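You operate a simulated robot arm through the tools that you are given. There is no shell and no other tool.

You run a simulated robot arm. Do the job below in one go: nothing can be reset, and whatever is moved stays where it is left.

## Task
Oil the stuck pawl, turn the spindle half round, and rack the handle.
Fine: oil comes first; the bottle goes back in its cup, both pawls end engaged, the short handle ends in the rack by the blue jar.

It is judged by the outcome, as a careful person would: the job done as asked, and still so three seconds after it is handed in. It fails if anything else is knocked over, pushed out of place, dropped, spilled or broken.

## Robot
A 6-joint arm with a four-finger gripper, fixed in place. Base frame: the origin is on the floor under the middle of its stand, x ahead of it, y to its left, z up. Readings come in m, degrees, newtons and seconds.
It reaches about 1.012 m from its shoulder. Its first joint turns from -166.0 to 166.0 degrees. Payload 3.43 kg.
Tool frame: the origin (TCP) lies between the finger pads and is the grasp point; the fingertips stand 0.03 m ahead of it; z points along the fingers, y is the line along which they close. The gripper opens to 0.12 m; its body begins 0.085 m behind the TCP.
Orientation is that of the tool frame in the base frame, as [roll, pitch, yaw] about the fixed x, y, z axes, in that order (R = Rz(yaw) Ry(pitch) Rx(roll)). With the fingers straight down and closing along the base's y, the tool's x points along the base's -x, its y along +y and its z along -z.

## Interface
- The arm moves only by the tool move_arm. Its argument "rows" is a list of rows, each a list of 7 numbers: the turn, a rotation vector about the base's x, y, z in units of 4 degrees (1.0 is 4 degrees), then the shift along the base's x, y, z in units of 20 mm (1.0 is 20 mm), then the opening, from 0 (shut) to 1 (fully open). In form: [[rx, ry, rz, dx, dy, dz, hand], ...]. A call has 1 to 20 rows; each row shifts and turns the commanded pose from where the row before left it. A call with a number of a shift or a turn outside -1 to 1 is refused whole. Each row takes 0.2 s and may step no farther than 0.05 m and 8.6 degrees from the row before; otherwise, or with a gripper value out of range, the whole call is refused. Where a pose cannot be reached the arm comes as near as it can. A force on the tool above 40 N (or 10 N above the force at the start of the call, whichever is more), or a blocked arm, ends the call early, and 0.2 s more pass. The fingers move at their own pace (about 0.1362 m/s each) and stop on an object; they squeeze with about 32 N. The grip force told is the motor's: it shows also when the fingers shut on nothing. Time passes only in rows, and 0.2 s behind the last, so rows that do not move let the fingers close. The reply holds the time, the measured pose of the TCP, the force on the tool along the base axes, the opening and the grip force, in the units named above and with some noise, with the torque about the TCP (base axes, N m) and any sound that the robot's microphone picked up.
- Cameras (640 x 400 px; columns grow to the right, rows downward): "scene" is fixed at [0.0641, 0.6525, 1.5548]; the picture's right is [-0.57, -0.82, 0.00], its down [-0.57, 0.39, -0.72] and it looks along [0.59, -0.41, -0.70] (base axes); focal length 276 px, centre (320, 200). "wrist" rides on the gripper at [0.072, -0.017, -0.12] in the tool frame; the picture's right is [0.23, 0.97, 0.00], its down [-0.81, 0.19, -0.55] and it looks along [-0.54, 0.13, 0.83] (tool axes); focal length 275 px, centre (320, 200). There is no depth. A picture from a camera that has moved, and an enlarged one, comes with that camera's place and axes in the base frame and with its lens. The place of the scene camera against the robot may be out by one fixed shift of up to 0.025 m in any direction.
- capture(camera): a new picture of that camera. The clock stands still meanwhile.
- enlarge(camera, box): a new picture of the part [left, top, right, bottom] of that camera's present view, enlarged. The clock stands still meanwhile.
- close_job(): hands the job in; it is judged then, once.

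Nothing tells you positions but the pictures and the camera data. Unless the task says otherwise, let go and move clear before handing in.

The tools are called after "Emit:" as a command line: name --pt "numbers of a row" for each row, then --argument value for the rest, lists and objects as JSON in quotes. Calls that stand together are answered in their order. move_arm: Moves the arm, as the interface text tells. Its arguments: {"type":"object","properties":{"rows":{"type":"array","items":{"type":"array","items":{"type":"number"}}}},"required":["rows"]} The other tools are called the same way: capture (camera) takes a picture; enlarge (camera, box) takes an enlarged picture of a part of a camera's view; close_job () hands the job in.

At the start:

```text
clock: 0.0
tcp_pos: [0.4734, 0.2971, 1.2717]
ee_rot: [-180.0, -0.1, 179.9]
ft_force: [-0.1, 0.3, -0.1]
ft_torque: [0.03, 0.03, -0.01]
gripper_width: 0.1201
grip_force: 0.1
```

scene: 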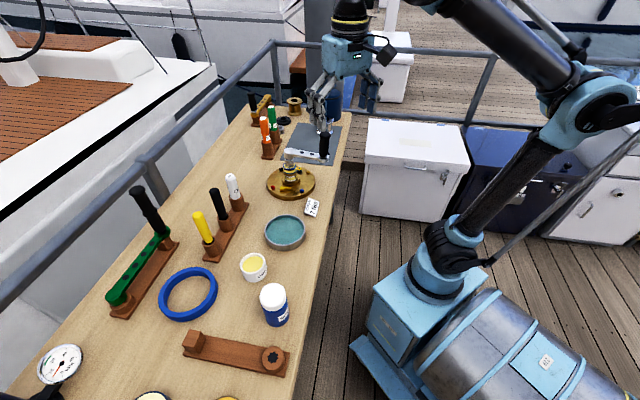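
wrist: 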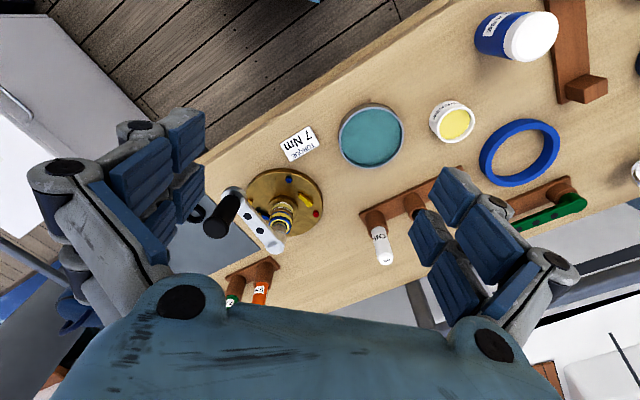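

I see a workbench along a rail with a brass spindle on a round base, carrying a crank handle, plus racks, jars and a rack by a blue jar. First I'll look closer at everything before moving.

Emit:
enlarge --camera "scene" --box '[240, 120, 360, 220]'

Emit:
enlarge --camera "scene" --box '[160, 230, 320, 400]'

Emit:
enlarge --camera "scene" --box '[230, 80, 350, 170]'

Emit:
enlarge --camera "scene" --box '[90, 160, 260, 330]'

Emit:
enlarge --camera "wrist" --box '[190, 110, 350, 310]'

Emit:
enlarge --camera "scene" --box '[0, 300, 240, 400]'

```text
4.00 times, centred on (300, 170) of scene
camera zoom: at [0.0641, 0.6525, 1.5548], right [-0.57, -0.82, 0.0], down [-0.57, 0.39, -0.72], along [0.59, -0.41, -0.7], focal length 1104 px, centre (400, 320)
```

zoom: 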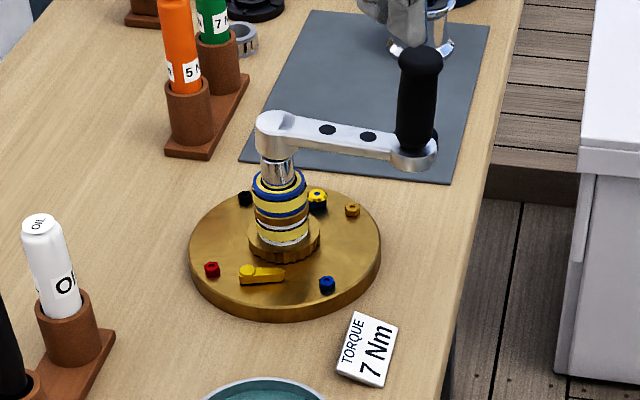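

```text
2.35 times, centred on (240, 315) of scene
camera zoom: at [0.0641, 0.6525, 1.5548], right [-0.57, -0.82, 0.0], down [-0.57, 0.39, -0.72], along [0.59, -0.41, -0.7], focal length 649 px, centre (508, -71)
```

zoom: 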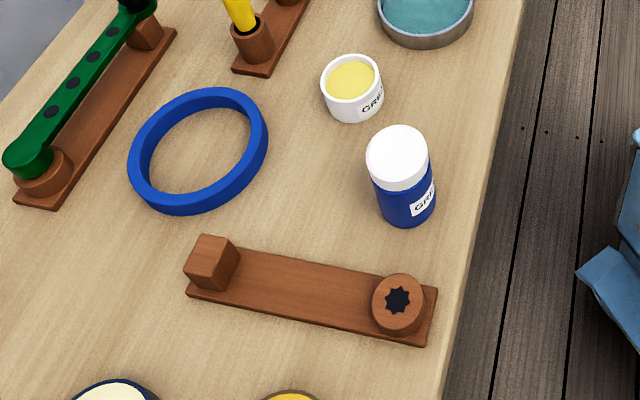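

```text
4.44 times, centred on (290, 125) of scene
camera zoom: at [0.0641, 0.6525, 1.5548], right [-0.57, -0.82, 0.0], down [-0.57, 0.39, -0.72], along [0.59, -0.41, -0.7], focal length 1226 px, centre (453, 533)
```

zoom: 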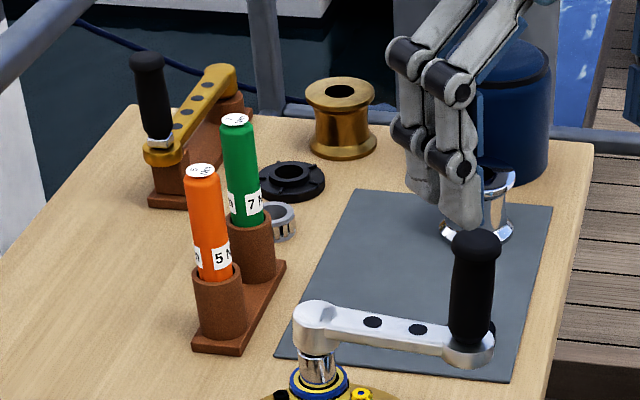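

```text
2.35 times, centred on (175, 245) of scene
camera zoom: at [0.0641, 0.6525, 1.5548], right [-0.57, -0.82, 0.0], down [-0.57, 0.39, -0.72], along [0.59, -0.41, -0.7], focal length 649 px, centre (661, 94)
```

zoom: 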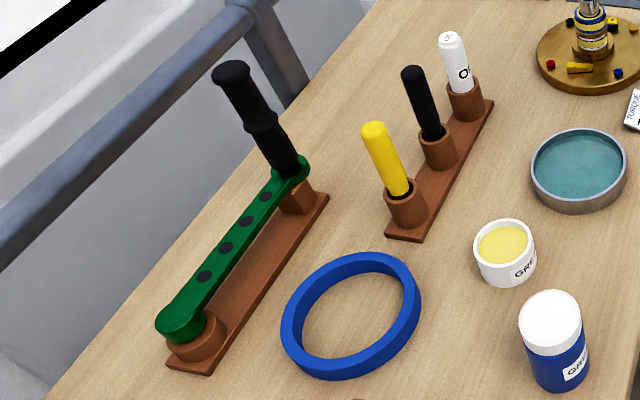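

```text
2.00 times, centred on (270, 210) of wrist
camera zoom: at [0.4023, 0.2814, 1.3914], right [-0.23, 0.97, 0.0], down [0.81, 0.19, 0.55], along [0.54, 0.13, -0.83], focal length 551 px, centre (420, 180)
```

zoom: 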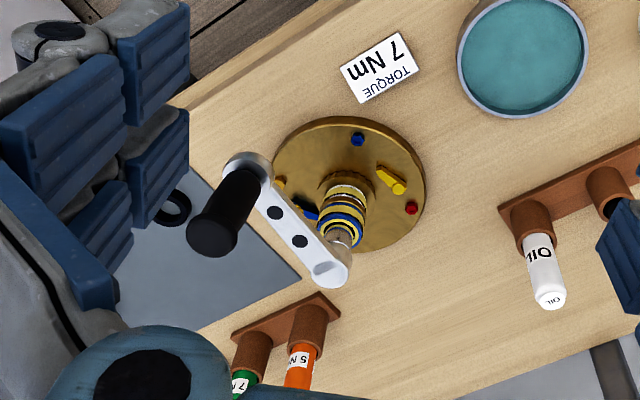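

```text
2.67 times, centred on (120, 350) of scene
camera zoom: at [0.0641, 0.6525, 1.5548], right [-0.57, -0.82, 0.0], down [-0.57, 0.39, -0.72], along [0.59, -0.41, -0.7], focal length 736 px, centre (853, -200)
```

zoom: 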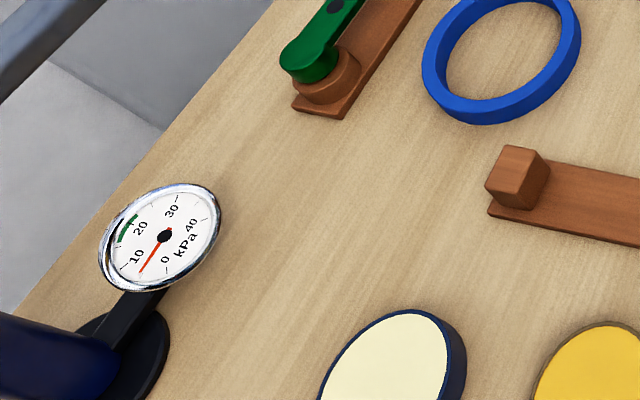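

The winch disc looks to sit near (0.78, 0.29, 0.85), with the OIL bottle in a cup near (0.77, 0.50). I'll zoom in on the pawls, the handle and the racks.

Emit:
enlarge --camera "wrist" --box '[235, 155, 335, 245]'

Emit:
enlarge --camera "scene" --box '[262, 155, 322, 205]'

Emit:
enlarge --camera "scene" --box '[190, 160, 260, 270]'

Emit:
enlarge --camera "wrist" --box '[340, 160, 480, 280]'

```text
4.44 times, centred on (285, 200) of wrist
camera zoom: at [0.4023, 0.2814, 1.3914], right [-0.23, 0.97, 0.0], down [0.81, 0.19, 0.55], along [0.54, 0.13, -0.83], focal length 1224 px, centre (476, 200)
```

zoom: 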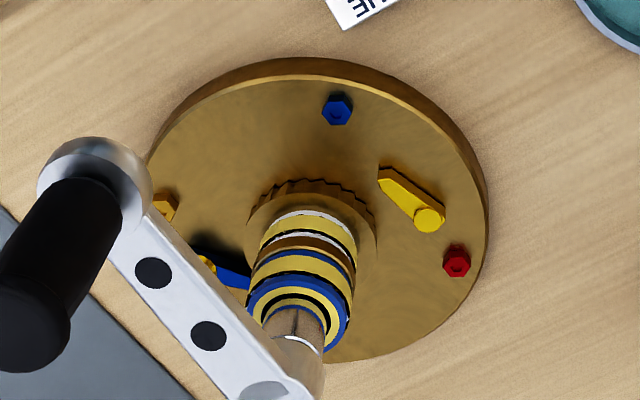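

```text
8.00 times, centred on (292, 180) of scene
camera zoom: at [0.0641, 0.6525, 1.5548], right [-0.57, -0.82, 0.0], down [-0.57, 0.39, -0.72], along [0.59, -0.41, -0.7], focal length 2207 px, centre (544, 360)
```

zoom: 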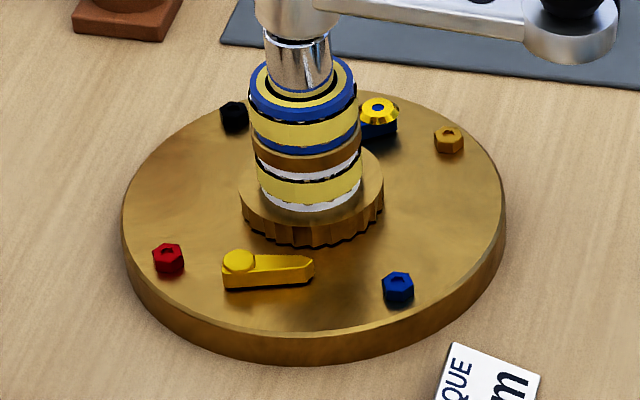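

```text
3.64 times, centred on (225, 215) of scene
camera zoom: at [0.0641, 0.6525, 1.5548], right [-0.57, -0.82, 0.0], down [-0.57, 0.39, -0.72], along [0.59, -0.41, -0.7], focal length 1003 px, centre (666, 146)
```

zoom: 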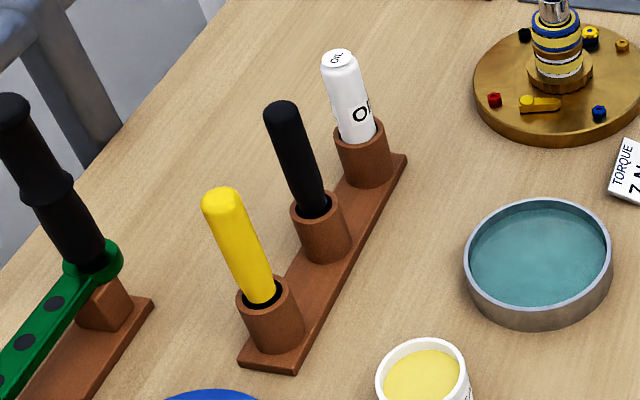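

```text
3.33 times, centred on (410, 220) of wrist
camera zoom: at [0.4023, 0.2814, 1.3914], right [-0.23, 0.97, 0.0], down [0.81, 0.19, 0.55], along [0.54, 0.13, -0.83], focal length 918 px, centre (20, 133)
```

zoom: 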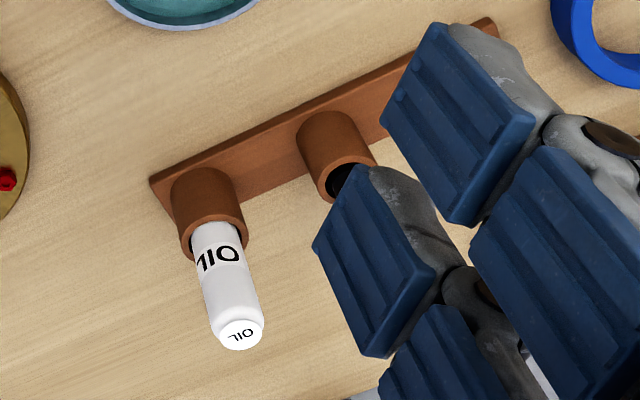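

The yellow pawl on the bench side seems to stand off the ratchet gear, while a blue pawl hides behind the spindle. I'll swing the wrist camera around, well above everything, to see the blue pawl from the other side.

Emit:
move_arm --pt "0 0 1 0.7 -0.5 -0.1 1" --pt "0 0 1 0.7 -0.5 -0.1 1" --pt "0 0 1 0.7 -0.5 -0.1 1" --pt "0 0 1 0.7 -0.5 -0.1 1" --pt "0 0 1 0.7 -0.5 -0.1 1" --pt "0 0 1 0.7 -0.5 -0.1 1" --pt "0 0 1 0.7 -0.5 -0.1 1" --pt "0 0 1 0.7 -0.5 -0.1 1" --pt "0 0 1 0.7 -0.5 -0.1 1" --pt "0 0 1 0.7 -0.5 -0.1 1" --pt "0 0 1 0.7 -0.5 -0.1 1" --pt "0 0 1 0.7 -0.5 -0.1 1" --pt "0 0 1 0.7 -0.5 -0.1 1" --pt "0 0 1 0.7 -0.5 -0.1 1" --pt "0 0 1 0.7 -0.5 -0.1 1" --pt "0 0 1 0.7 -0.5 -0.1 1" --pt "0 0 1 0.7 -0.5 -0.1 1" --pt "0 0 1 0.7 -0.5 -0.1 1" --pt "0 0 1 0.7 -0.5 -0.1 1" --pt "0 0 1 0.7 -0.5 -0.1 1"

Emit:
capture --camera "wrist"

Emit:
capture --camera "scene"

```text
clock: 4.2
tcp_pos: [0.7368, 0.098, 1.2369]
ee_rot: [179.9, 0.6, -99.9]
ft_force: [0.1, 0.7, -0.2]
ft_torque: [-0.01, 0.0, -0.02]
gripper_width: 0.1198
grip_force: 0.0
```

```text
taken
camera wrist: at [0.7411, 0.0244, 1.3551], right [-1.0, -0.06, 0.0], down [-0.05, 0.82, 0.56], along [-0.03, 0.56, -0.83], focal length 275 px, centre (320, 200)
```

wrist: 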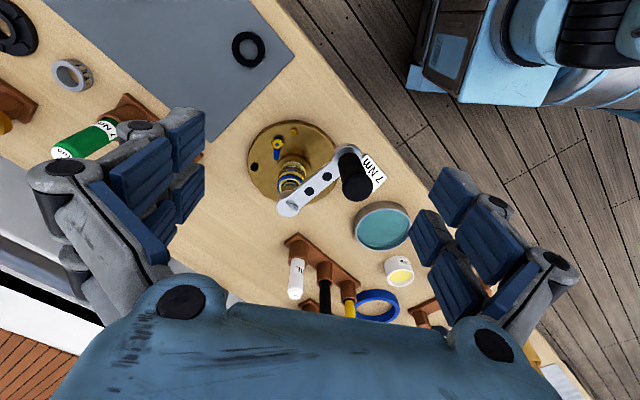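

```text
taken
```

scene: 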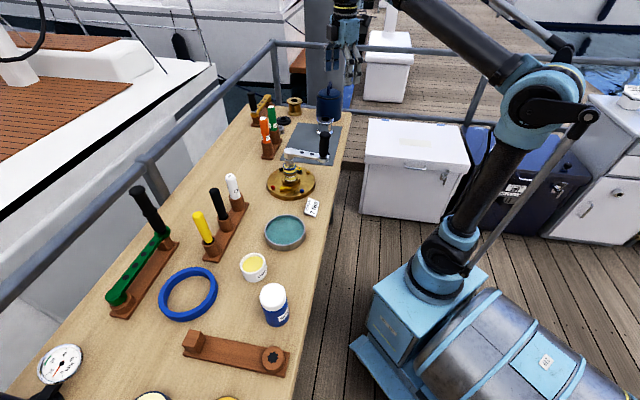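

Emit:
enlarge --camera "wrist" --box '[235, 110, 395, 220]'

Emit:
enlarge --camera "wrist" --box '[245, 115, 315, 185]'

Emit:
enlarge --camera "wrist" --box '[270, 220, 430, 320]'

```text
3.64 times, centred on (315, 165) of wrist
camera zoom: at [0.7411, 0.0244, 1.3551], right [-1.0, -0.06, 0.0], down [-0.05, 0.82, 0.56], along [-0.03, 0.56, -0.83], focal length 1001 px, centre (338, 327)
```

zoom: 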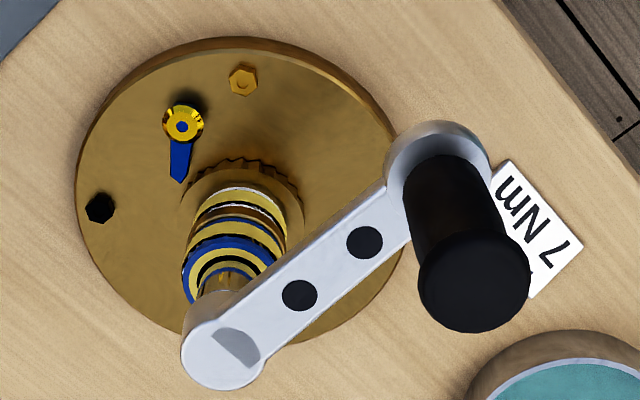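

```text
5.71 times, centred on (280, 150) of wrist
camera zoom: at [0.7411, 0.0244, 1.3551], right [-1.0, -0.06, 0.0], down [-0.05, 0.82, 0.56], along [-0.03, 0.56, -0.83], focal length 1573 px, centre (549, 486)
```

zoom: 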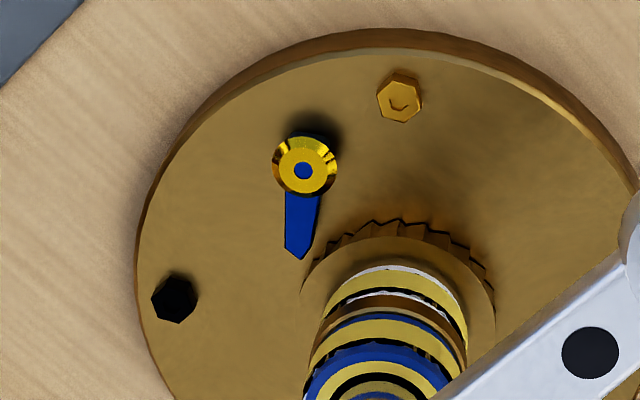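

```text
4.00 times, centred on (350, 270) of wrist
camera zoom: at [0.7411, 0.0244, 1.3551], right [-1.0, -0.06, 0.0], down [-0.05, 0.82, 0.56], along [-0.03, 0.56, -0.83], focal length 1101 px, centre (200, -80)
```

zoom: 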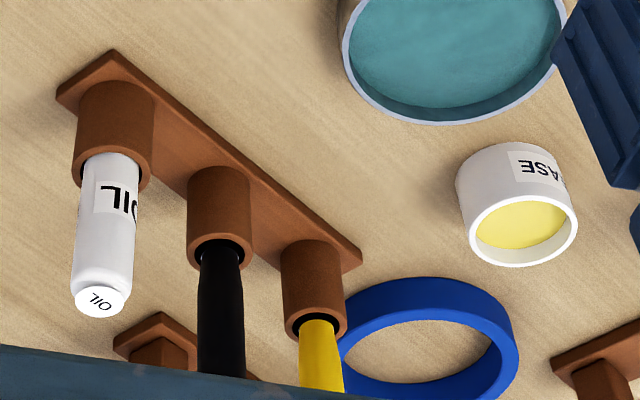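

The yellow pawl's tip stands about 12 mm off the gear, so it is the stuck one. The blue pawl's tip is at the teeth. The handle grip top is near (0.689, 0.193, 1.079), with the spindle axis near (0.78, 0.287). Next I'll look at the rack beside the blue jar.

Emit:
move_arm --pt "0 0 0 -0.95 0.75 0 1" --pt "0 0 0 -0.95 0.75 0 1" --pt "0 0 0 -0.95 0.75 0 1" --pt "0 0 0 -0.95 0.75 0 1" --pt "0 0 0 -0.95 0.75 0 1" --pt "0 0 0 -0.95 0.75 0 1" --pt "0 0 0 -0.95 0.75 0 1" --pt "0 0 0 -0.95 0.75 0 1" --pt "0 0 0 -0.95 0.75 0 1" --pt "0 0 0 -0.95 0.75 0 1" --pt "0 0 0 -0.95 0.75 0 1" --pt "0 0 0 -0.95 0.75 0 1" --pt "0 0 0 -0.95 0.75 0 1" --pt "0 0 0 -0.95 0.75 0 1" --pt "0 0 0 -0.95 0.75 0 1" --pt "0 0 0 -0.95 0.75 0 1" --pt "0 0 0 -0.95 0.75 0 1" --pt "0 0 0 -0.95 0.75 0 1" --pt "0 0 0 -0.95 0.75 0 1" --pt "0 0 0 -0.95 0.75 0 1"

Emit:
capture --camera "wrist"

Emit:
capture --camera "scene"

```text
clock: 8.4
tcp_pos: [0.3581, 0.3983, 1.2385]
ee_rot: [179.8, 0.7, -100.0]
ft_force: [0.5, -0.5, -0.4]
ft_torque: [-0.03, 0.01, -0.01]
gripper_width: 0.1202
grip_force: 0.0
```

```text
taken
camera wrist: at [0.3627, 0.3244, 1.3566], right [-1.0, -0.06, 0.0], down [-0.05, 0.82, 0.56], along [-0.03, 0.56, -0.83], focal length 275 px, centre (320, 200)
```

wrist: 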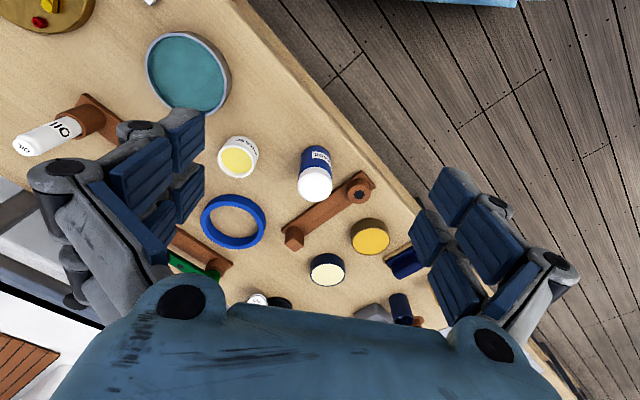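

```text
taken
```

scene: 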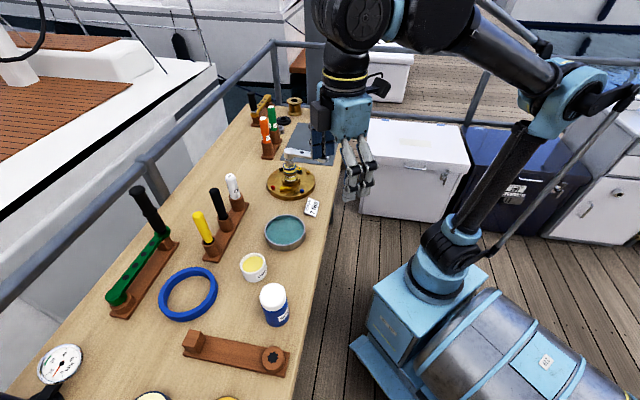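

Emit:
enlarge --camera "wrist" --box '[260, 130, 420, 290]'

Emit:
enlarge --camera "wrist" --box '[330, 160, 390, 220]'

Emit:
enlarge --camera "wrist" --box '[0, 0, 140, 170]'

```text
2.50 times, centred on (340, 210) of wrist
camera zoom: at [0.3627, 0.3244, 1.3566], right [-1.0, -0.06, 0.0], down [-0.05, 0.82, 0.56], along [-0.03, 0.56, -0.83], focal length 688 px, centre (270, 175)
```

zoom: 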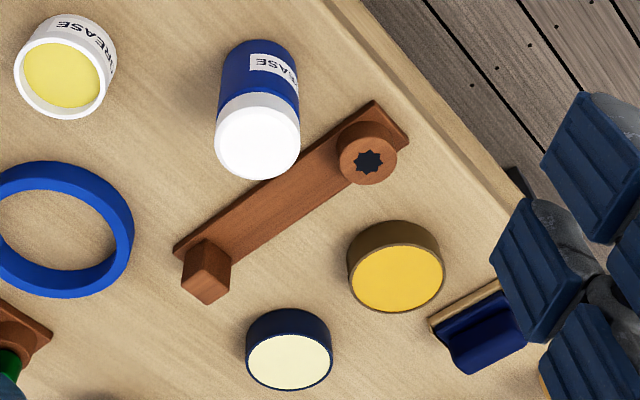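

```text
6.67 times, centred on (360, 190) of wrist
camera zoom: at [0.3627, 0.3244, 1.3566], right [-1.0, -0.06, 0.0], down [-0.05, 0.82, 0.56], along [-0.03, 0.56, -0.83], focal length 1835 px, centre (53, 267)
```

zoom: 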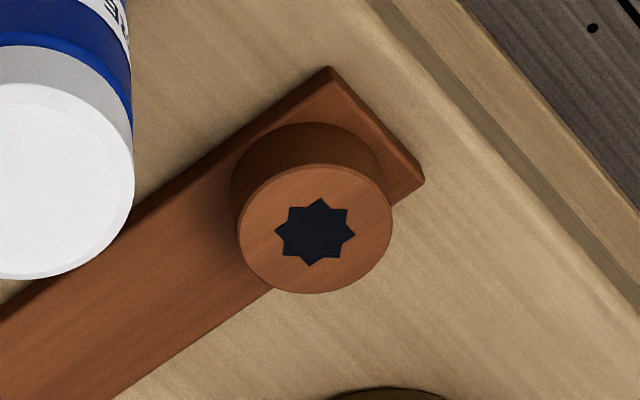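

```text
2.35 times, centred on (70, 85) of wrist
camera zoom: at [0.3627, 0.3244, 1.3566], right [-1.0, -0.06, 0.0], down [-0.05, 0.82, 0.56], along [-0.03, 0.56, -0.83], focal length 648 px, centre (908, 471)
```

zoom: 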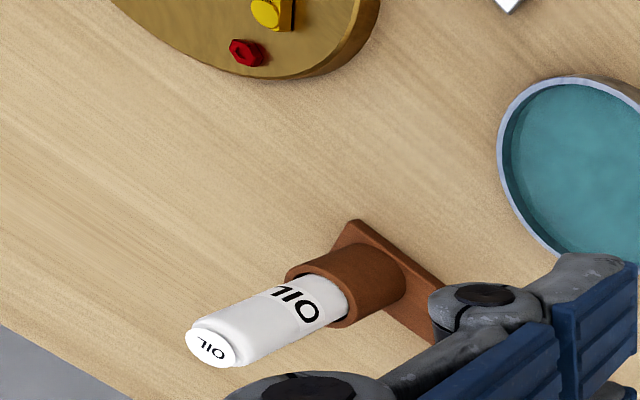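

I'll take a second viewpoint of the rack so I can triangulate its socket and block.

Emit:
move_arm --pt "0 0 0 -0.9 0.25 -0.7 1" --pt "0 0 0 -0.9 0.25 -0.7 1" --pt "0 0 0 -0.9 0.25 -0.7 1" --pt "0 0 0 -0.9 0.25 -0.7 1" --pt "0 0 0 -0.9 0.25 -0.7 1" --pt "0 0 0 -0.9 0.25 -0.7 1" --pt "0 0 0 -0.9 0.25 -0.7 1" --pt "0 0 0 -0.9 0.25 -0.7 1"

Emit:
capture --camera "wrist"

```text
clock: 10.2
tcp_pos: [0.2139, 0.4351, 1.1261]
ee_rot: [179.9, 0.7, -100.0]
ft_force: [0.5, 0.4, 1.1]
ft_torque: [-0.01, 0.04, 0.03]
gripper_width: 0.1196
grip_force: 0.1
```

```text
taken
camera wrist: at [0.2184, 0.3618, 1.2443], right [-1.0, -0.06, 0.0], down [-0.05, 0.82, 0.56], along [-0.03, 0.56, -0.83], focal length 275 px, centre (320, 200)
```

wrist: 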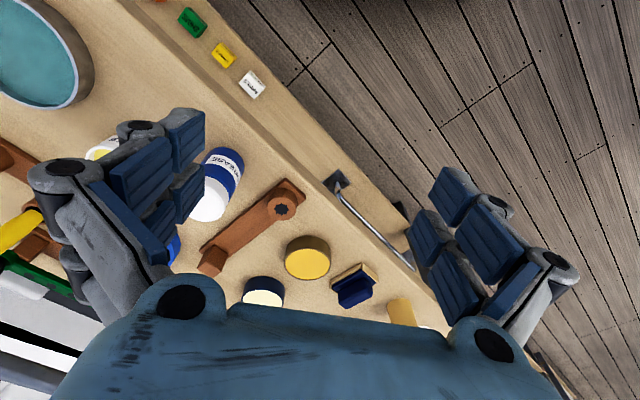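

Emit:
enlarge --camera "wrist" --box '[185, 165, 325, 285]'

Emit:
enlarge --camera "wrist" --box '[160, 0, 420, 290]'

Emit:
enlarge --camera "scene" --box '[170, 310, 300, 390]'

```text
3.33 times, centred on (255, 225) of wrist
camera zoom: at [0.2184, 0.3618, 1.2443], right [-1.0, -0.06, 0.0], down [-0.05, 0.82, 0.56], along [-0.03, 0.56, -0.83], focal length 918 px, centre (537, 117)
```

zoom: 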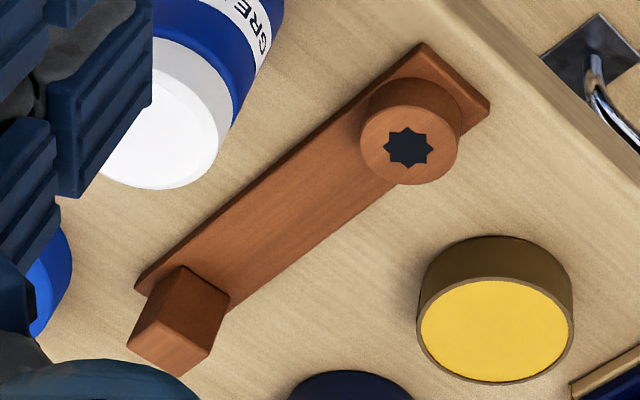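

```text
1.38 times, centred on (290, 145) of wrist
camera zoom: at [0.2184, 0.3618, 1.2443], right [-1.0, -0.06, 0.0], down [-0.05, 0.82, 0.56], along [-0.03, 0.56, -0.83], focal length 380 px, centre (361, 276)
```

zoom: 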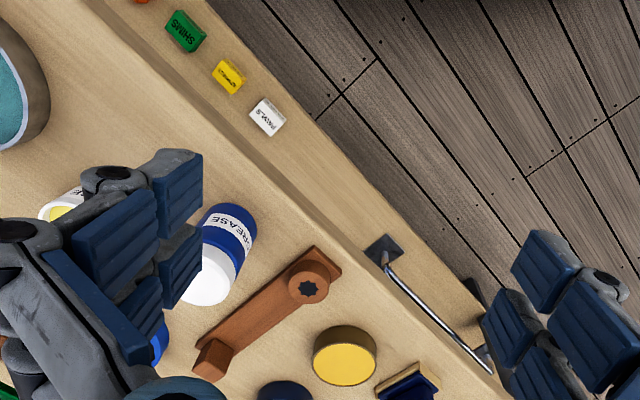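

```text
4.92 times, centred on (235, 350) of scene
camera zoom: at [0.0641, 0.6525, 1.5548], right [-0.57, -0.82, 0.0], down [-0.57, 0.39, -0.72], along [0.59, -0.41, -0.7], focal length 1358 px, centre (738, -538)
```

zoom: 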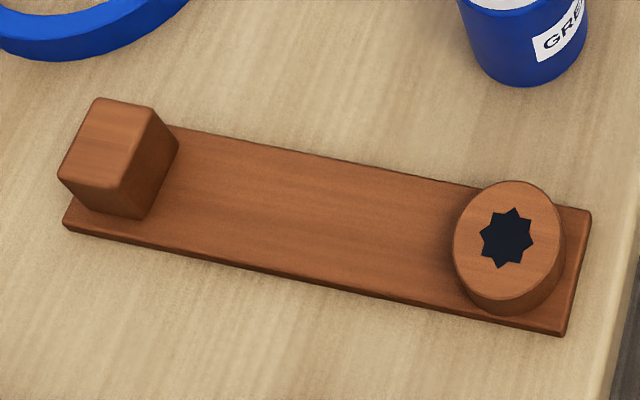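

The rack socket comes out near (0.266, 0.625, 0.887), with its block near (0.397, 0.755) and the blue jar beside it. Next I'll look at the finger shape, the neighbouring handles and the bottle cup.

Emit:
capture --camera "scene"

Emit:
enlarge --camera "scene" --box '[270, 100, 430, 240]'

Emit:
enlarge --camera "wrist" --box '[400, 150, 600, 370]'

Emit:
enlarge --camera "scene" --box '[205, 165, 265, 265]'

Emit:
enlarge --camera "scene" --box '[245, 85, 315, 165]'

```text
taken
```

scene: 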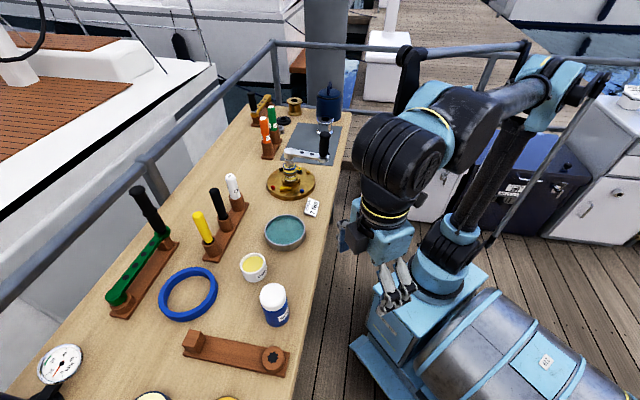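

```text
2.86 times, centred on (350, 170) of scene
camera zoom: at [0.0641, 0.6525, 1.5548], right [-0.57, -0.82, 0.0], down [-0.57, 0.39, -0.72], along [0.59, -0.41, -0.7], focal length 788 px, centre (234, 286)
```

zoom: 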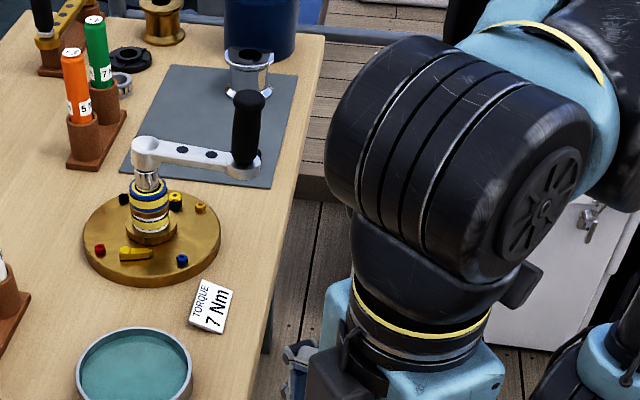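

```text
1.82 times, centred on (500, 260) of wrist
camera zoom: at [0.2184, 0.3618, 1.2443], right [-1.0, -0.06, 0.0], down [-0.05, 0.82, 0.56], along [-0.03, 0.56, -0.83], focal length 500 px, centre (-7, 91)
```

zoom: 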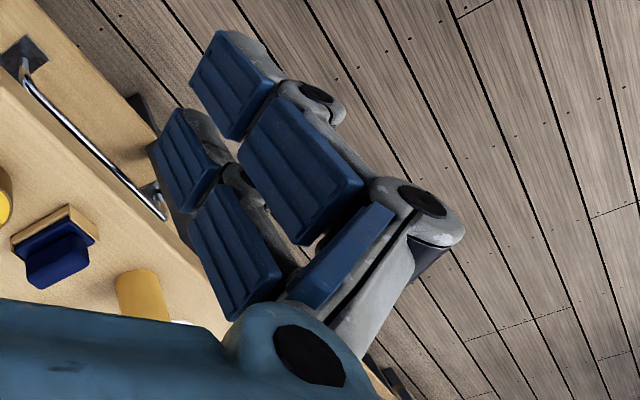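

```text
4.00 times, centred on (235, 215) of scene
camera zoom: at [0.0641, 0.6525, 1.5548], right [-0.57, -0.82, 0.0], down [-0.57, 0.39, -0.72], along [0.59, -0.41, -0.7], focal length 1104 px, centre (660, 140)
```

zoom: 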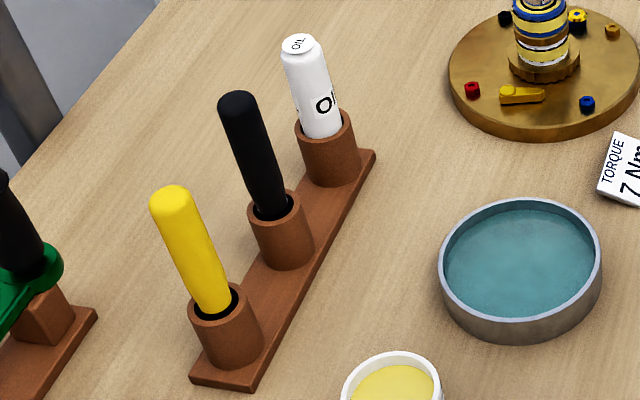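

```text
5.00 times, centred on (280, 125) of scene
camera zoom: at [0.0641, 0.6525, 1.5548], right [-0.57, -0.82, 0.0], down [-0.57, 0.39, -0.72], along [0.59, -0.41, -0.7], focal length 1380 px, centre (520, 575)
```

zoom: 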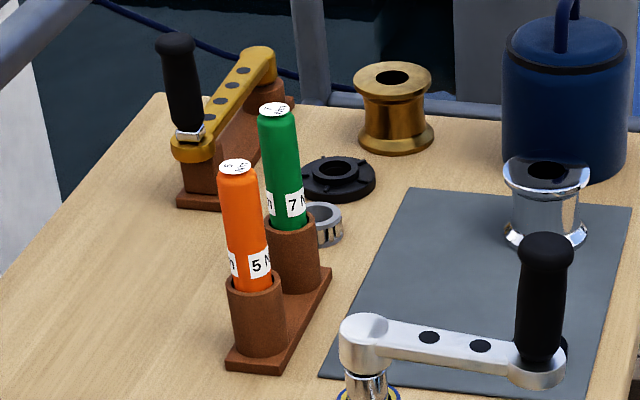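

The bottle stands at about (0.765, 0.503), with its cup rim near z 0.91 and its top near z 1.00. My plan is a nearly horizontal side grasp, so I can later tip it over the yellow pawl. First I'll turn the gripper to a 45° heading in free air.

Emit:
move_arm --pt "0 0 -0.73 0.98 -0.31 0.35 1" --pt "0 0 -0.73 0.98 -0.31 0.35 1" --pt "0 0 -0.73 0.98 -0.31 0.35 1" --pt "0 0 -0.73 0.98 -0.31 0.35 1" --pt "0 0 -0.73 0.98 -0.31 0.35 1" --pt "0 0 -0.73 0.98 -0.31 0.35 1" --pt "0 0 -0.73 0.98 -0.31 0.35 1" --pt "0 0 -0.73 0.98 -0.31 0.35 1" --pt "0 0 -0.73 0.98 -0.31 0.35 1" --pt "0 0 -0.73 0.98 -0.31 0.35 1" --pt "0 0 -0.73 0.98 -0.31 0.35 1" --pt "0 0 -0.73 0.98 -0.31 0.35 1"

Emit:
move_arm --pt "0.947 -0.947 0 0.35 0 0 1" --pt "0.947 -0.947 0 0.35 0 0 1" --pt "0.947 -0.947 0 0.35 0 0 1" --pt "0.947 -0.947 0 0.35 0 0 1" --pt "0.947 -0.947 0 0.35 0 0 1" --pt "0.947 -0.947 0 0.35 0 0 1" --pt "0.947 -0.947 0 0.35 0 0 1" --pt "0.947 -0.947 0 0.35 0 0 1" --pt "0.947 -0.947 0 0.35 0 0 1" --pt "0.947 -0.947 0 0.35 0 0 1" --pt "0.947 -0.947 0 0.35 0 0 1" --pt "0.947 -0.947 0 0.35 0 0 1" --pt "0.947 -0.947 0 0.35 0 0 1" --pt "0.947 -0.947 0 0.35 0 0 0.6"

Emit:
capture --camera "wrist"

Emit:
capture --camera "scene"

```text
clock: 12.8
tcp_pos: [0.451, 0.3624, 1.2084]
ee_rot: [179.9, 0.8, -135.1]
ft_force: [0.3, -0.5, -0.1]
ft_torque: [-0.01, 0.0, -0.02]
gripper_width: 0.1201
grip_force: 0.2
```

```text
clock: 15.8
tcp_pos: [0.5514, 0.3604, 1.2089]
ee_rot: [179.6, 75.9, -135.3]
ft_force: [0.5, 0.0, 0.5]
ft_torque: [0.04, 0.01, 0.01]
gripper_width: 0.0719
grip_force: 0.1
```

```text
taken
camera wrist: at [0.4688, 0.2547, 1.1692], right [-0.73, 0.65, -0.22], down [-0.37, -0.1, 0.92], along [0.57, 0.76, 0.32], focal length 275 px, centre (320, 200)
```

wrist: 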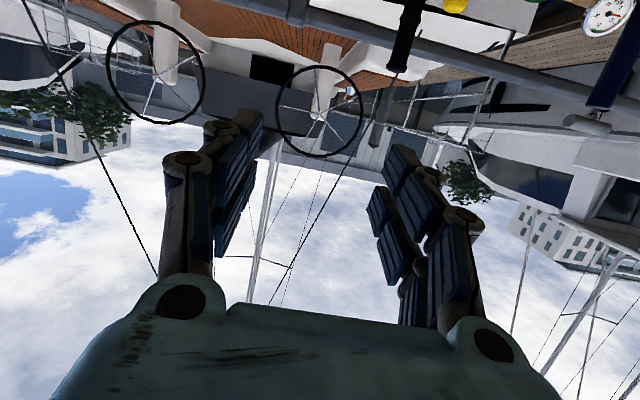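

```text
taken
```

scene: 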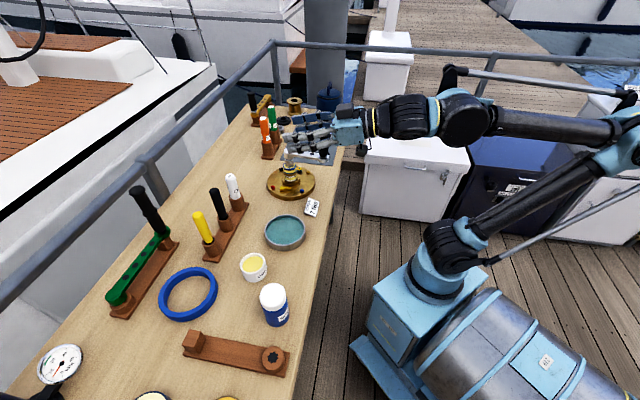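

The horizontal pose works. Before I touch the bottle, I'll dry-run the pouring rotation in free air to make sure the wrist can roll that far.

Emit:
move_arm --pt "0 0 -0.893 0 0 0 0.6" --pt "0 0 -0.893 0 0 0 0.6" --pt "0 0 -0.893 0 0 0 0.6" --pt "0 0 -0.893 0 0 0 0.6" --pt "0 0 -0.893 0 0 0 0.6" --pt "0 0 -0.893 0 0 0 0.6" --pt "0 0 -0.893 0 0 0 0.6" --pt "1 0.363 -0.285 0 0 0 0.6" --pt "1 0.363 -0.285 0 0 0 0.6" --pt "1 0.363 -0.285 0 0 0 0.6" --pt "1 0.363 -0.285 0 0 0 0.6" --pt "1 0.363 -0.285 0 0 0 0.6" --pt "1 0.363 -0.285 0 0 0 0.6" --pt "1 0.363 -0.285 0 0 0 0.6" --pt "1 0.363 -0.285 0 0 0 0.6" --pt "1 0.363 -0.285 0 0 0 0.6" --pt "1 0.363 -0.285 0 0 0 0.6" --pt "1 0.363 -0.285 0 0 0 0.6" --pt "1 0.363 -0.285 0 0 0 0.6" --pt "1 0.363 -0.285 0 0 0 0.6"

Emit:
move_arm --pt "1 0.363 -0.285 0 0 0 0.6" --pt "1 0.363 -0.285 0 0 0 0.6" --pt "1 0.363 -0.285 0 0 0 0.6" --pt "1 0.363 -0.285 0 0 0 0.6" --pt "1 0.363 -0.285 0 0 0 0.6" --pt "1 0.363 -0.285 0 0 0 0.6" --pt "1 0.363 -0.285 0 0 0 0.6" --pt "1 0.363 -0.285 0 0 0 0.6" --pt "1 0.363 -0.285 0 0 0 0.6" --pt "1 0.363 -0.285 0 0 0 0.6" --pt "1 0.363 -0.285 0 0 0 0.6" --pt "1 0.363 -0.285 0 0 0 0.6" --pt "1 0.363 -0.285 0 0 0 0.6" --pt "1 0.363 -0.285 0 0 0 0.6" --pt "1 0.363 -0.285 0 0 0 0.6" --pt "1 0.363 -0.285 0 0 0 0.6" --pt "1 0.363 -0.285 0 0 0 0.6" --pt "1 0.363 -0.285 0 0 0 0.6" --pt "1 0.363 -0.285 0 0 0 0.6"

Emit:
capture --camera "wrist"

Emit:
capture --camera "scene"

```text
clock: 20.0
tcp_pos: [0.547, 0.3629, 1.2105]
ee_rot: [107.1, 31.6, 118.5]
ft_force: [-0.1, -0.5, -0.6]
ft_torque: [0.02, -0.01, 0.01]
gripper_width: 0.0719
grip_force: 0.1
```

```text
clock: 24.0
tcp_pos: [0.7011, 0.2469, 1.209]
ee_rot: [111.5, -39.7, 97.5]
ft_force: [0.9, 0.9, 0.6]
ft_torque: [0.0, -0.02, 0.03]
gripper_width: 0.0721
grip_force: 0.2
out of reach, approached as far as the arm can: row 9, 10, 11, 12, 13, 14, 15, 16, 17, 18, 19
```

```text
taken
camera wrist: at [0.5793, 0.2697, 1.2763], right [0.41, -0.35, 0.84], down [-0.33, -0.92, -0.22], along [0.85, -0.19, -0.49], focal length 275 px, centre (320, 200)
```

wrist: 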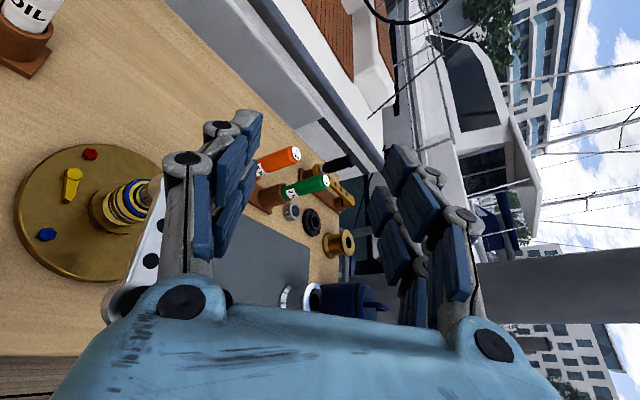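

```text
taken
```

scene: 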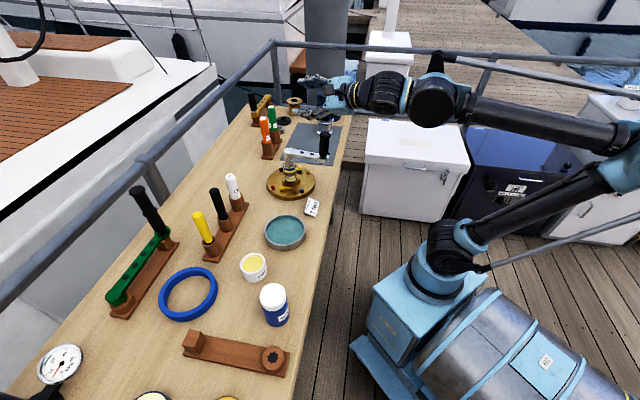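

The wrist's last joint hit its limit at about 92° of roll. I'll roll back the other way so the grasp starts with the camera on top, which should leave room for the full pouring roll.

Emit:
move_arm --pt "-1 -0.363 0.285 0 0 0 0.6" --pt "-1 -0.363 0.285 0 0 0 0.6" --pt "-1 -0.363 0.285 0 0 0 0.6" --pt "-1 -0.363 0.285 0 0 0 0.6" --pt "-1 -0.363 0.285 0 0 0 0.6" --pt "-1 -0.363 0.285 0 0 0 0.6" --pt "-1 -0.363 0.285 0 0 0 0.6" --pt "-1 -0.363 0.285 0 0 0 0.6" --pt "-1 -0.363 0.285 0 0 0 0.6" --pt "-1 -0.363 0.285 0 0 0 0.6" --pt "-1 -0.363 0.285 0 0 0 0.6" --pt "-1 -0.363 0.285 0 0 0 0.6" --pt "-1 -0.363 0.285 0 0 0 0.6" --pt "-1 -0.363 0.285 0 0 0 0.6" --pt "-1 -0.363 0.285 0 0 0 0.6"

```text
clock: 27.2
tcp_pos: [0.7002, 0.2478, 1.21]
ee_rot: [108.0, 22.8, 116.5]
ft_force: [-0.5, 0.1, -0.2]
ft_torque: [0.0, 0.04, -0.03]
gripper_width: 0.0718
grip_force: 0.0
```

Emit:
move_arm --pt "-1 -0.363 0.285 -0.25 0.25 0 0.6" --pt "-1 -0.363 0.285 -0.25 0.25 0 0.6" --pt "-1 -0.363 0.285 -0.25 0.25 0 0.6" --pt "-1 -0.363 0.285 -0.25 0.25 0 0.6" --pt "-1 -0.363 0.285 -0.25 0.25 0 0.6" --pt "-1 -0.363 0.285 -0.25 0.25 0 0.6" --pt "-1 -0.363 0.285 -0.25 0.25 0 0.6" --pt "-1 -0.363 0.285 -0.25 0.25 0 0.6" --pt "-1 -0.363 0.285 -0.25 0.25 0 0.6" --pt "-1 -0.363 0.285 -0.25 0.25 0 0.6" --pt "-1 -0.363 0.285 -0.25 0.25 0 0.6" --pt "-1 -0.363 0.285 -0.25 0.25 0 0.6" --pt "-1 -0.363 0.285 -0.25 0.25 0 0.6" --pt "-1 -0.363 0.285 -0.25 0.25 0 0.6" --pt "-1 -0.363 0.285 -0.25 0.25 0 0.6" --pt "-1 -0.363 0.285 -0.25 0.25 0 0.6" --pt "-1 -0.363 0.285 -0.25 0.25 0 0.6" --pt "-1 -0.363 0.285 -0.25 0.25 0 0.6" --pt "-1 -0.363 0.285 -0.25 0.25 0 0.6" --pt "-1 -0.363 0.285 -0.25 0.25 0 0.6"

Emit:
move_arm --pt "-1 -0.363 0.285 0 0 0 0.6" --pt "-1 -0.363 0.285 0 0 0 0.6" --pt "-1 -0.363 0.285 0 0 0 0.6" --pt "-1 -0.363 0.285 0 0 0 0.6" --pt "-1 -0.363 0.285 0 0 0 0.6" --pt "-1 -0.363 0.285 0 0 0 0.6" --pt "-1 -0.363 0.285 0 0 0 0.6" --pt "-1 -0.363 0.285 0 0 0 0.6" --pt "-1 -0.363 0.285 0 0 0 0.6" --pt "-1 -0.363 0.285 0 0 0 0.6" --pt "-1 -0.363 0.285 0 0 0 0.6" --pt "-1 -0.363 0.285 0 0 0 0.6" --pt "-1 -0.363 0.285 0 0 0 0.6" --pt "-1 -0.363 0.285 0 0 0 0.6" --pt "-1 -0.363 0.285 0 0 0 0.6" --pt "-1 -0.363 0.285 0 0 0 0.6" --pt "-1 -0.363 0.285 0 0 0 0.6" --pt "-1 -0.363 0.285 0 0 0 0.6"

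Emit:
move_arm --pt "-1 -0.363 0.285 0 0 0 0.6" --pt "-1 -0.363 0.285 0 0 0 0.6" --pt "-1 -0.363 0.285 0 0 0 0.6" --pt "-1 -0.363 0.285 0 0 0 0.6" --pt "-1 -0.363 0.285 0 0 0 0.6" --pt "-1 -0.363 0.285 0 0 0 0.6" --pt "-1 -0.363 0.285 0 0 0 0.6" --pt "-1 -0.363 0.285 0 0 0 0.6" --pt "-1 -0.363 0.285 0 0 0 0.6" --pt "-1 -0.363 0.285 0 0 0 0.6" --pt "-1 -0.363 0.285 0 0 0 0.6" --pt "-1 -0.363 0.285 0 0 0 0.6" --pt "-1 -0.363 0.285 0 0 0 0.6" --pt "-1 -0.363 0.285 0 0 0 0.6" --pt "-1 -0.363 0.285 0 0 0 0.6" --pt "-1 -0.363 0.285 0 0 0 0.6" --pt "-1 -0.363 0.285 0 0 0 0.6" --pt "-1 -0.363 0.285 0 0 0 0.6"

Emit:
capture --camera "wrist"

Emit:
capture --camera "scene"

```text
clock: 31.4
tcp_pos: [0.601, 0.3493, 1.2105]
ee_rot: [-124.0, 63.7, -103.0]
ft_force: [-0.5, 0.4, 1.2]
ft_torque: [0.0, 0.0, 0.01]
gripper_width: 0.072
grip_force: 0.1
```

```text
clock: 35.2
tcp_pos: [0.6001, 0.3487, 1.2097]
ee_rot: [-103.6, -10.6, -67.0]
ft_force: [-0.1, 0.0, 0.8]
ft_torque: [-0.02, -0.01, -0.01]
gripper_width: 0.0717
grip_force: 0.0
```

```text
clock: 39.0
tcp_pos: [0.6012, 0.349, 1.2088]
ee_rot: [-179.9, -75.0, 21.7]
ft_force: [-1.1, 0.1, -0.8]
ft_torque: [0.01, 0.01, -0.04]
gripper_width: 0.0722
grip_force: 0.1
```

```text
taken
camera wrist: at [0.5033, 0.3289, 1.3088], right [0.42, -0.88, 0.22], down [-0.62, -0.45, -0.64], along [0.67, 0.13, -0.74], focal length 275 px, centre (320, 200)
```

wrist: 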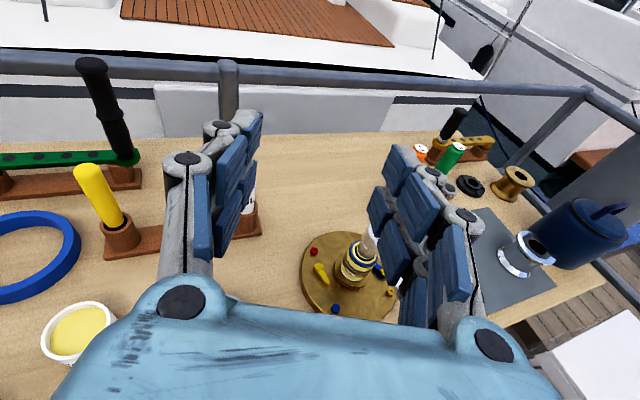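

```text
taken
```

scene: 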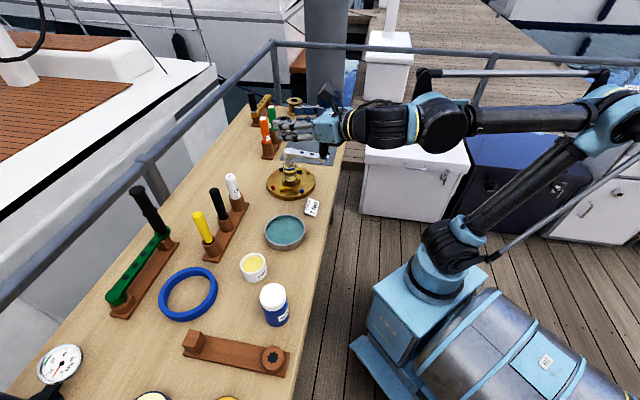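

The camera-up pose is reachable, and the sweep I just made covers the pouring roll. Now I'll turn to the 45° heading and line up in front of the oil bottle, clear of the black neighbour.

Emit:
move_arm --pt "0 0 0.97 0.417 0.325 -0.917 0.46" --pt "0 0 0.97 0.417 0.325 -0.917 0.46" --pt "0 0 0.97 0.417 0.325 -0.917 0.46" --pt "0 0 0.97 0.417 0.325 -0.917 0.46" --pt "0 0 0.97 0.417 0.325 -0.917 0.46" --pt "0 0 0.97 0.417 0.325 -0.917 0.46"

Emit:
capture --camera "wrist"

Emit:
enlarge --camera "scene" --box '[180, 100, 380, 260]'

```text
clock: 40.4
tcp_pos: [0.6409, 0.397, 1.0998]
ee_rot: [-179.8, -75.2, 44.3]
ft_force: [-0.1, -0.4, -0.3]
ft_torque: [0.0, 0.03, -0.03]
gripper_width: 0.0552
grip_force: 0.0
out of reach, approached as far as the arm can: row 6
```

```text
taken
camera wrist: at [0.5597, 0.3409, 1.1988], right [0.72, -0.65, 0.22], down [-0.4, -0.66, -0.64], along [0.56, 0.38, -0.73], focal length 275 px, centre (320, 200)
```

wrist: 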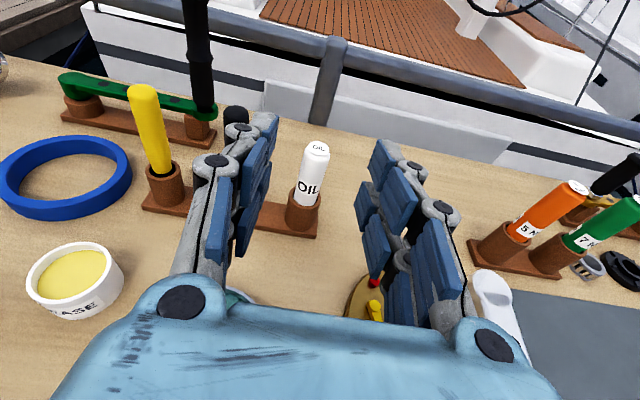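

```text
2.50 times, centred on (280, 180) of scene
camera zoom: at [0.0641, 0.6525, 1.5548], right [-0.57, -0.82, 0.0], down [-0.57, 0.39, -0.72], along [0.59, -0.41, -0.7], focal length 690 px, centre (420, 250)
```

zoom: 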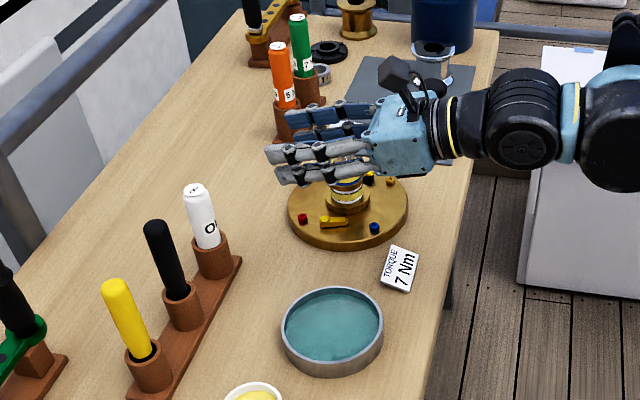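

The bottle axis confirms at (0.765, 0.504). The 45° heading is at the arm's limit, so I'll use a heading of about 33° and descend to grasp height in front of the bottle.

Emit:
move_arm --pt "0 0 -0.344 0.094 0.22 -0.925 0.46" --pt "0 0 -0.344 0.094 0.22 -0.925 0.46" --pt "0 0 -0.344 0.094 0.22 -0.925 0.46" --pt "0 0 -0.344 0.094 0.22 -0.925 0.46" --pt "0 0 -0.344 0.094 0.22 -0.925 0.46" --pt "0 0 -0.344 0.094 0.22 -0.925 0.46" --pt "0 0 -0.344 0.094 0.22 -0.925 0.46" --pt "0 0 -0.344 0.094 0.22 -0.925 0.46"

Emit:
capture --camera "wrist"

Emit:
enlarge --camera "scene" --box '[180, 140, 340, 280]'

```text
clock: 42.2
tcp_pos: [0.6563, 0.432, 0.9508]
ee_rot: [-179.8, -75.0, 33.5]
ft_force: [-0.3, 0.2, -0.2]
ft_torque: [0.04, 0.0, 0.0]
gripper_width: 0.0552
grip_force: 0.0
```

```text
taken
camera wrist: at [0.5654, 0.392, 1.0507], right [0.59, -0.77, 0.22], down [-0.51, -0.57, -0.64], along [0.62, 0.27, -0.74], focal length 275 px, centre (320, 200)
```

wrist: 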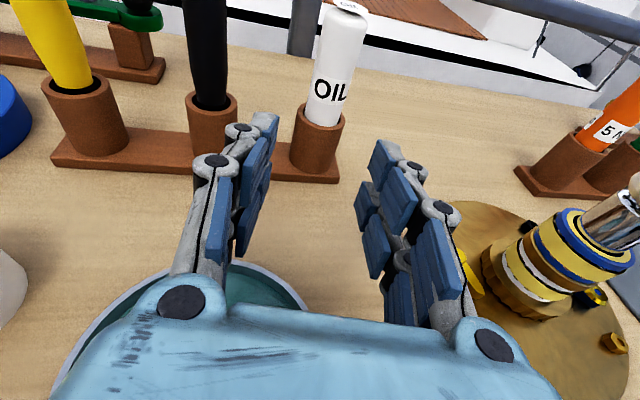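

```text
2.86 times, centred on (260, 210) of scene
camera zoom: at [0.0641, 0.6525, 1.5548], right [-0.57, -0.82, 0.0], down [-0.57, 0.39, -0.72], along [0.59, -0.41, -0.7], focal length 788 px, centre (491, 171)
```

zoom: 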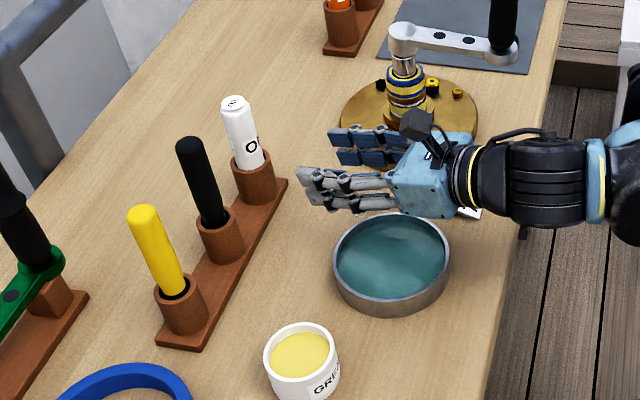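

The gripper is aligned laterally with the bottle. I'll move forward most of the way and check clearance to the black stick.

Emit:
move_arm --pt "0 0 0 0.774 0.5125 0 0.46" --pt "0 0 0 0.774 0.5125 0 0.46" --pt "0 0 0 0.774 0.5125 0 0.46" --pt "0 0 0 0.774 0.5125 0 0.46"

Emit:
capture --camera "wrist"

Emit:
enlarge --camera "scene" --box '[190, 150, 310, 250]'

```text
clock: 43.2
tcp_pos: [0.7167, 0.4738, 0.9539]
ee_rot: [-179.6, -75.0, 33.7]
ft_force: [0.1, 0.7, 0.4]
ft_torque: [0.0, 0.01, 0.01]
gripper_width: 0.0551
grip_force: 0.0
```

```text
taken
camera wrist: at [0.6264, 0.433, 1.0524], right [0.59, -0.77, 0.22], down [-0.51, -0.57, -0.64], along [0.62, 0.27, -0.74], focal length 275 px, centre (320, 200)
```

wrist: 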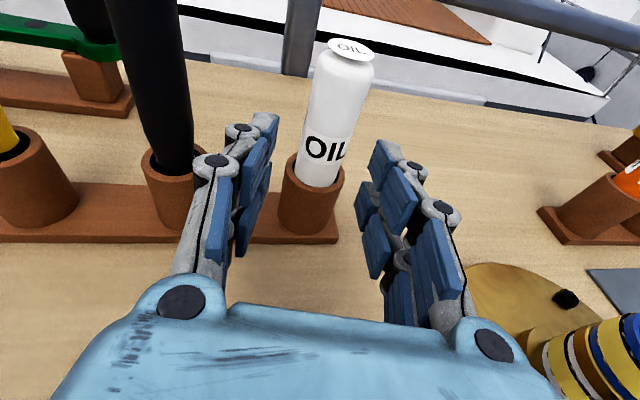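

```text
4.00 times, centred on (250, 200) of scene
camera zoom: at [0.0641, 0.6525, 1.5548], right [-0.57, -0.82, 0.0], down [-0.57, 0.39, -0.72], along [0.59, -0.41, -0.7], focal length 1104 px, centre (600, 200)
```

zoom: 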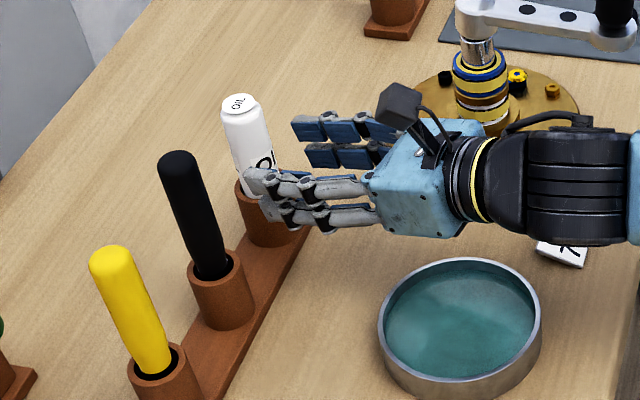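

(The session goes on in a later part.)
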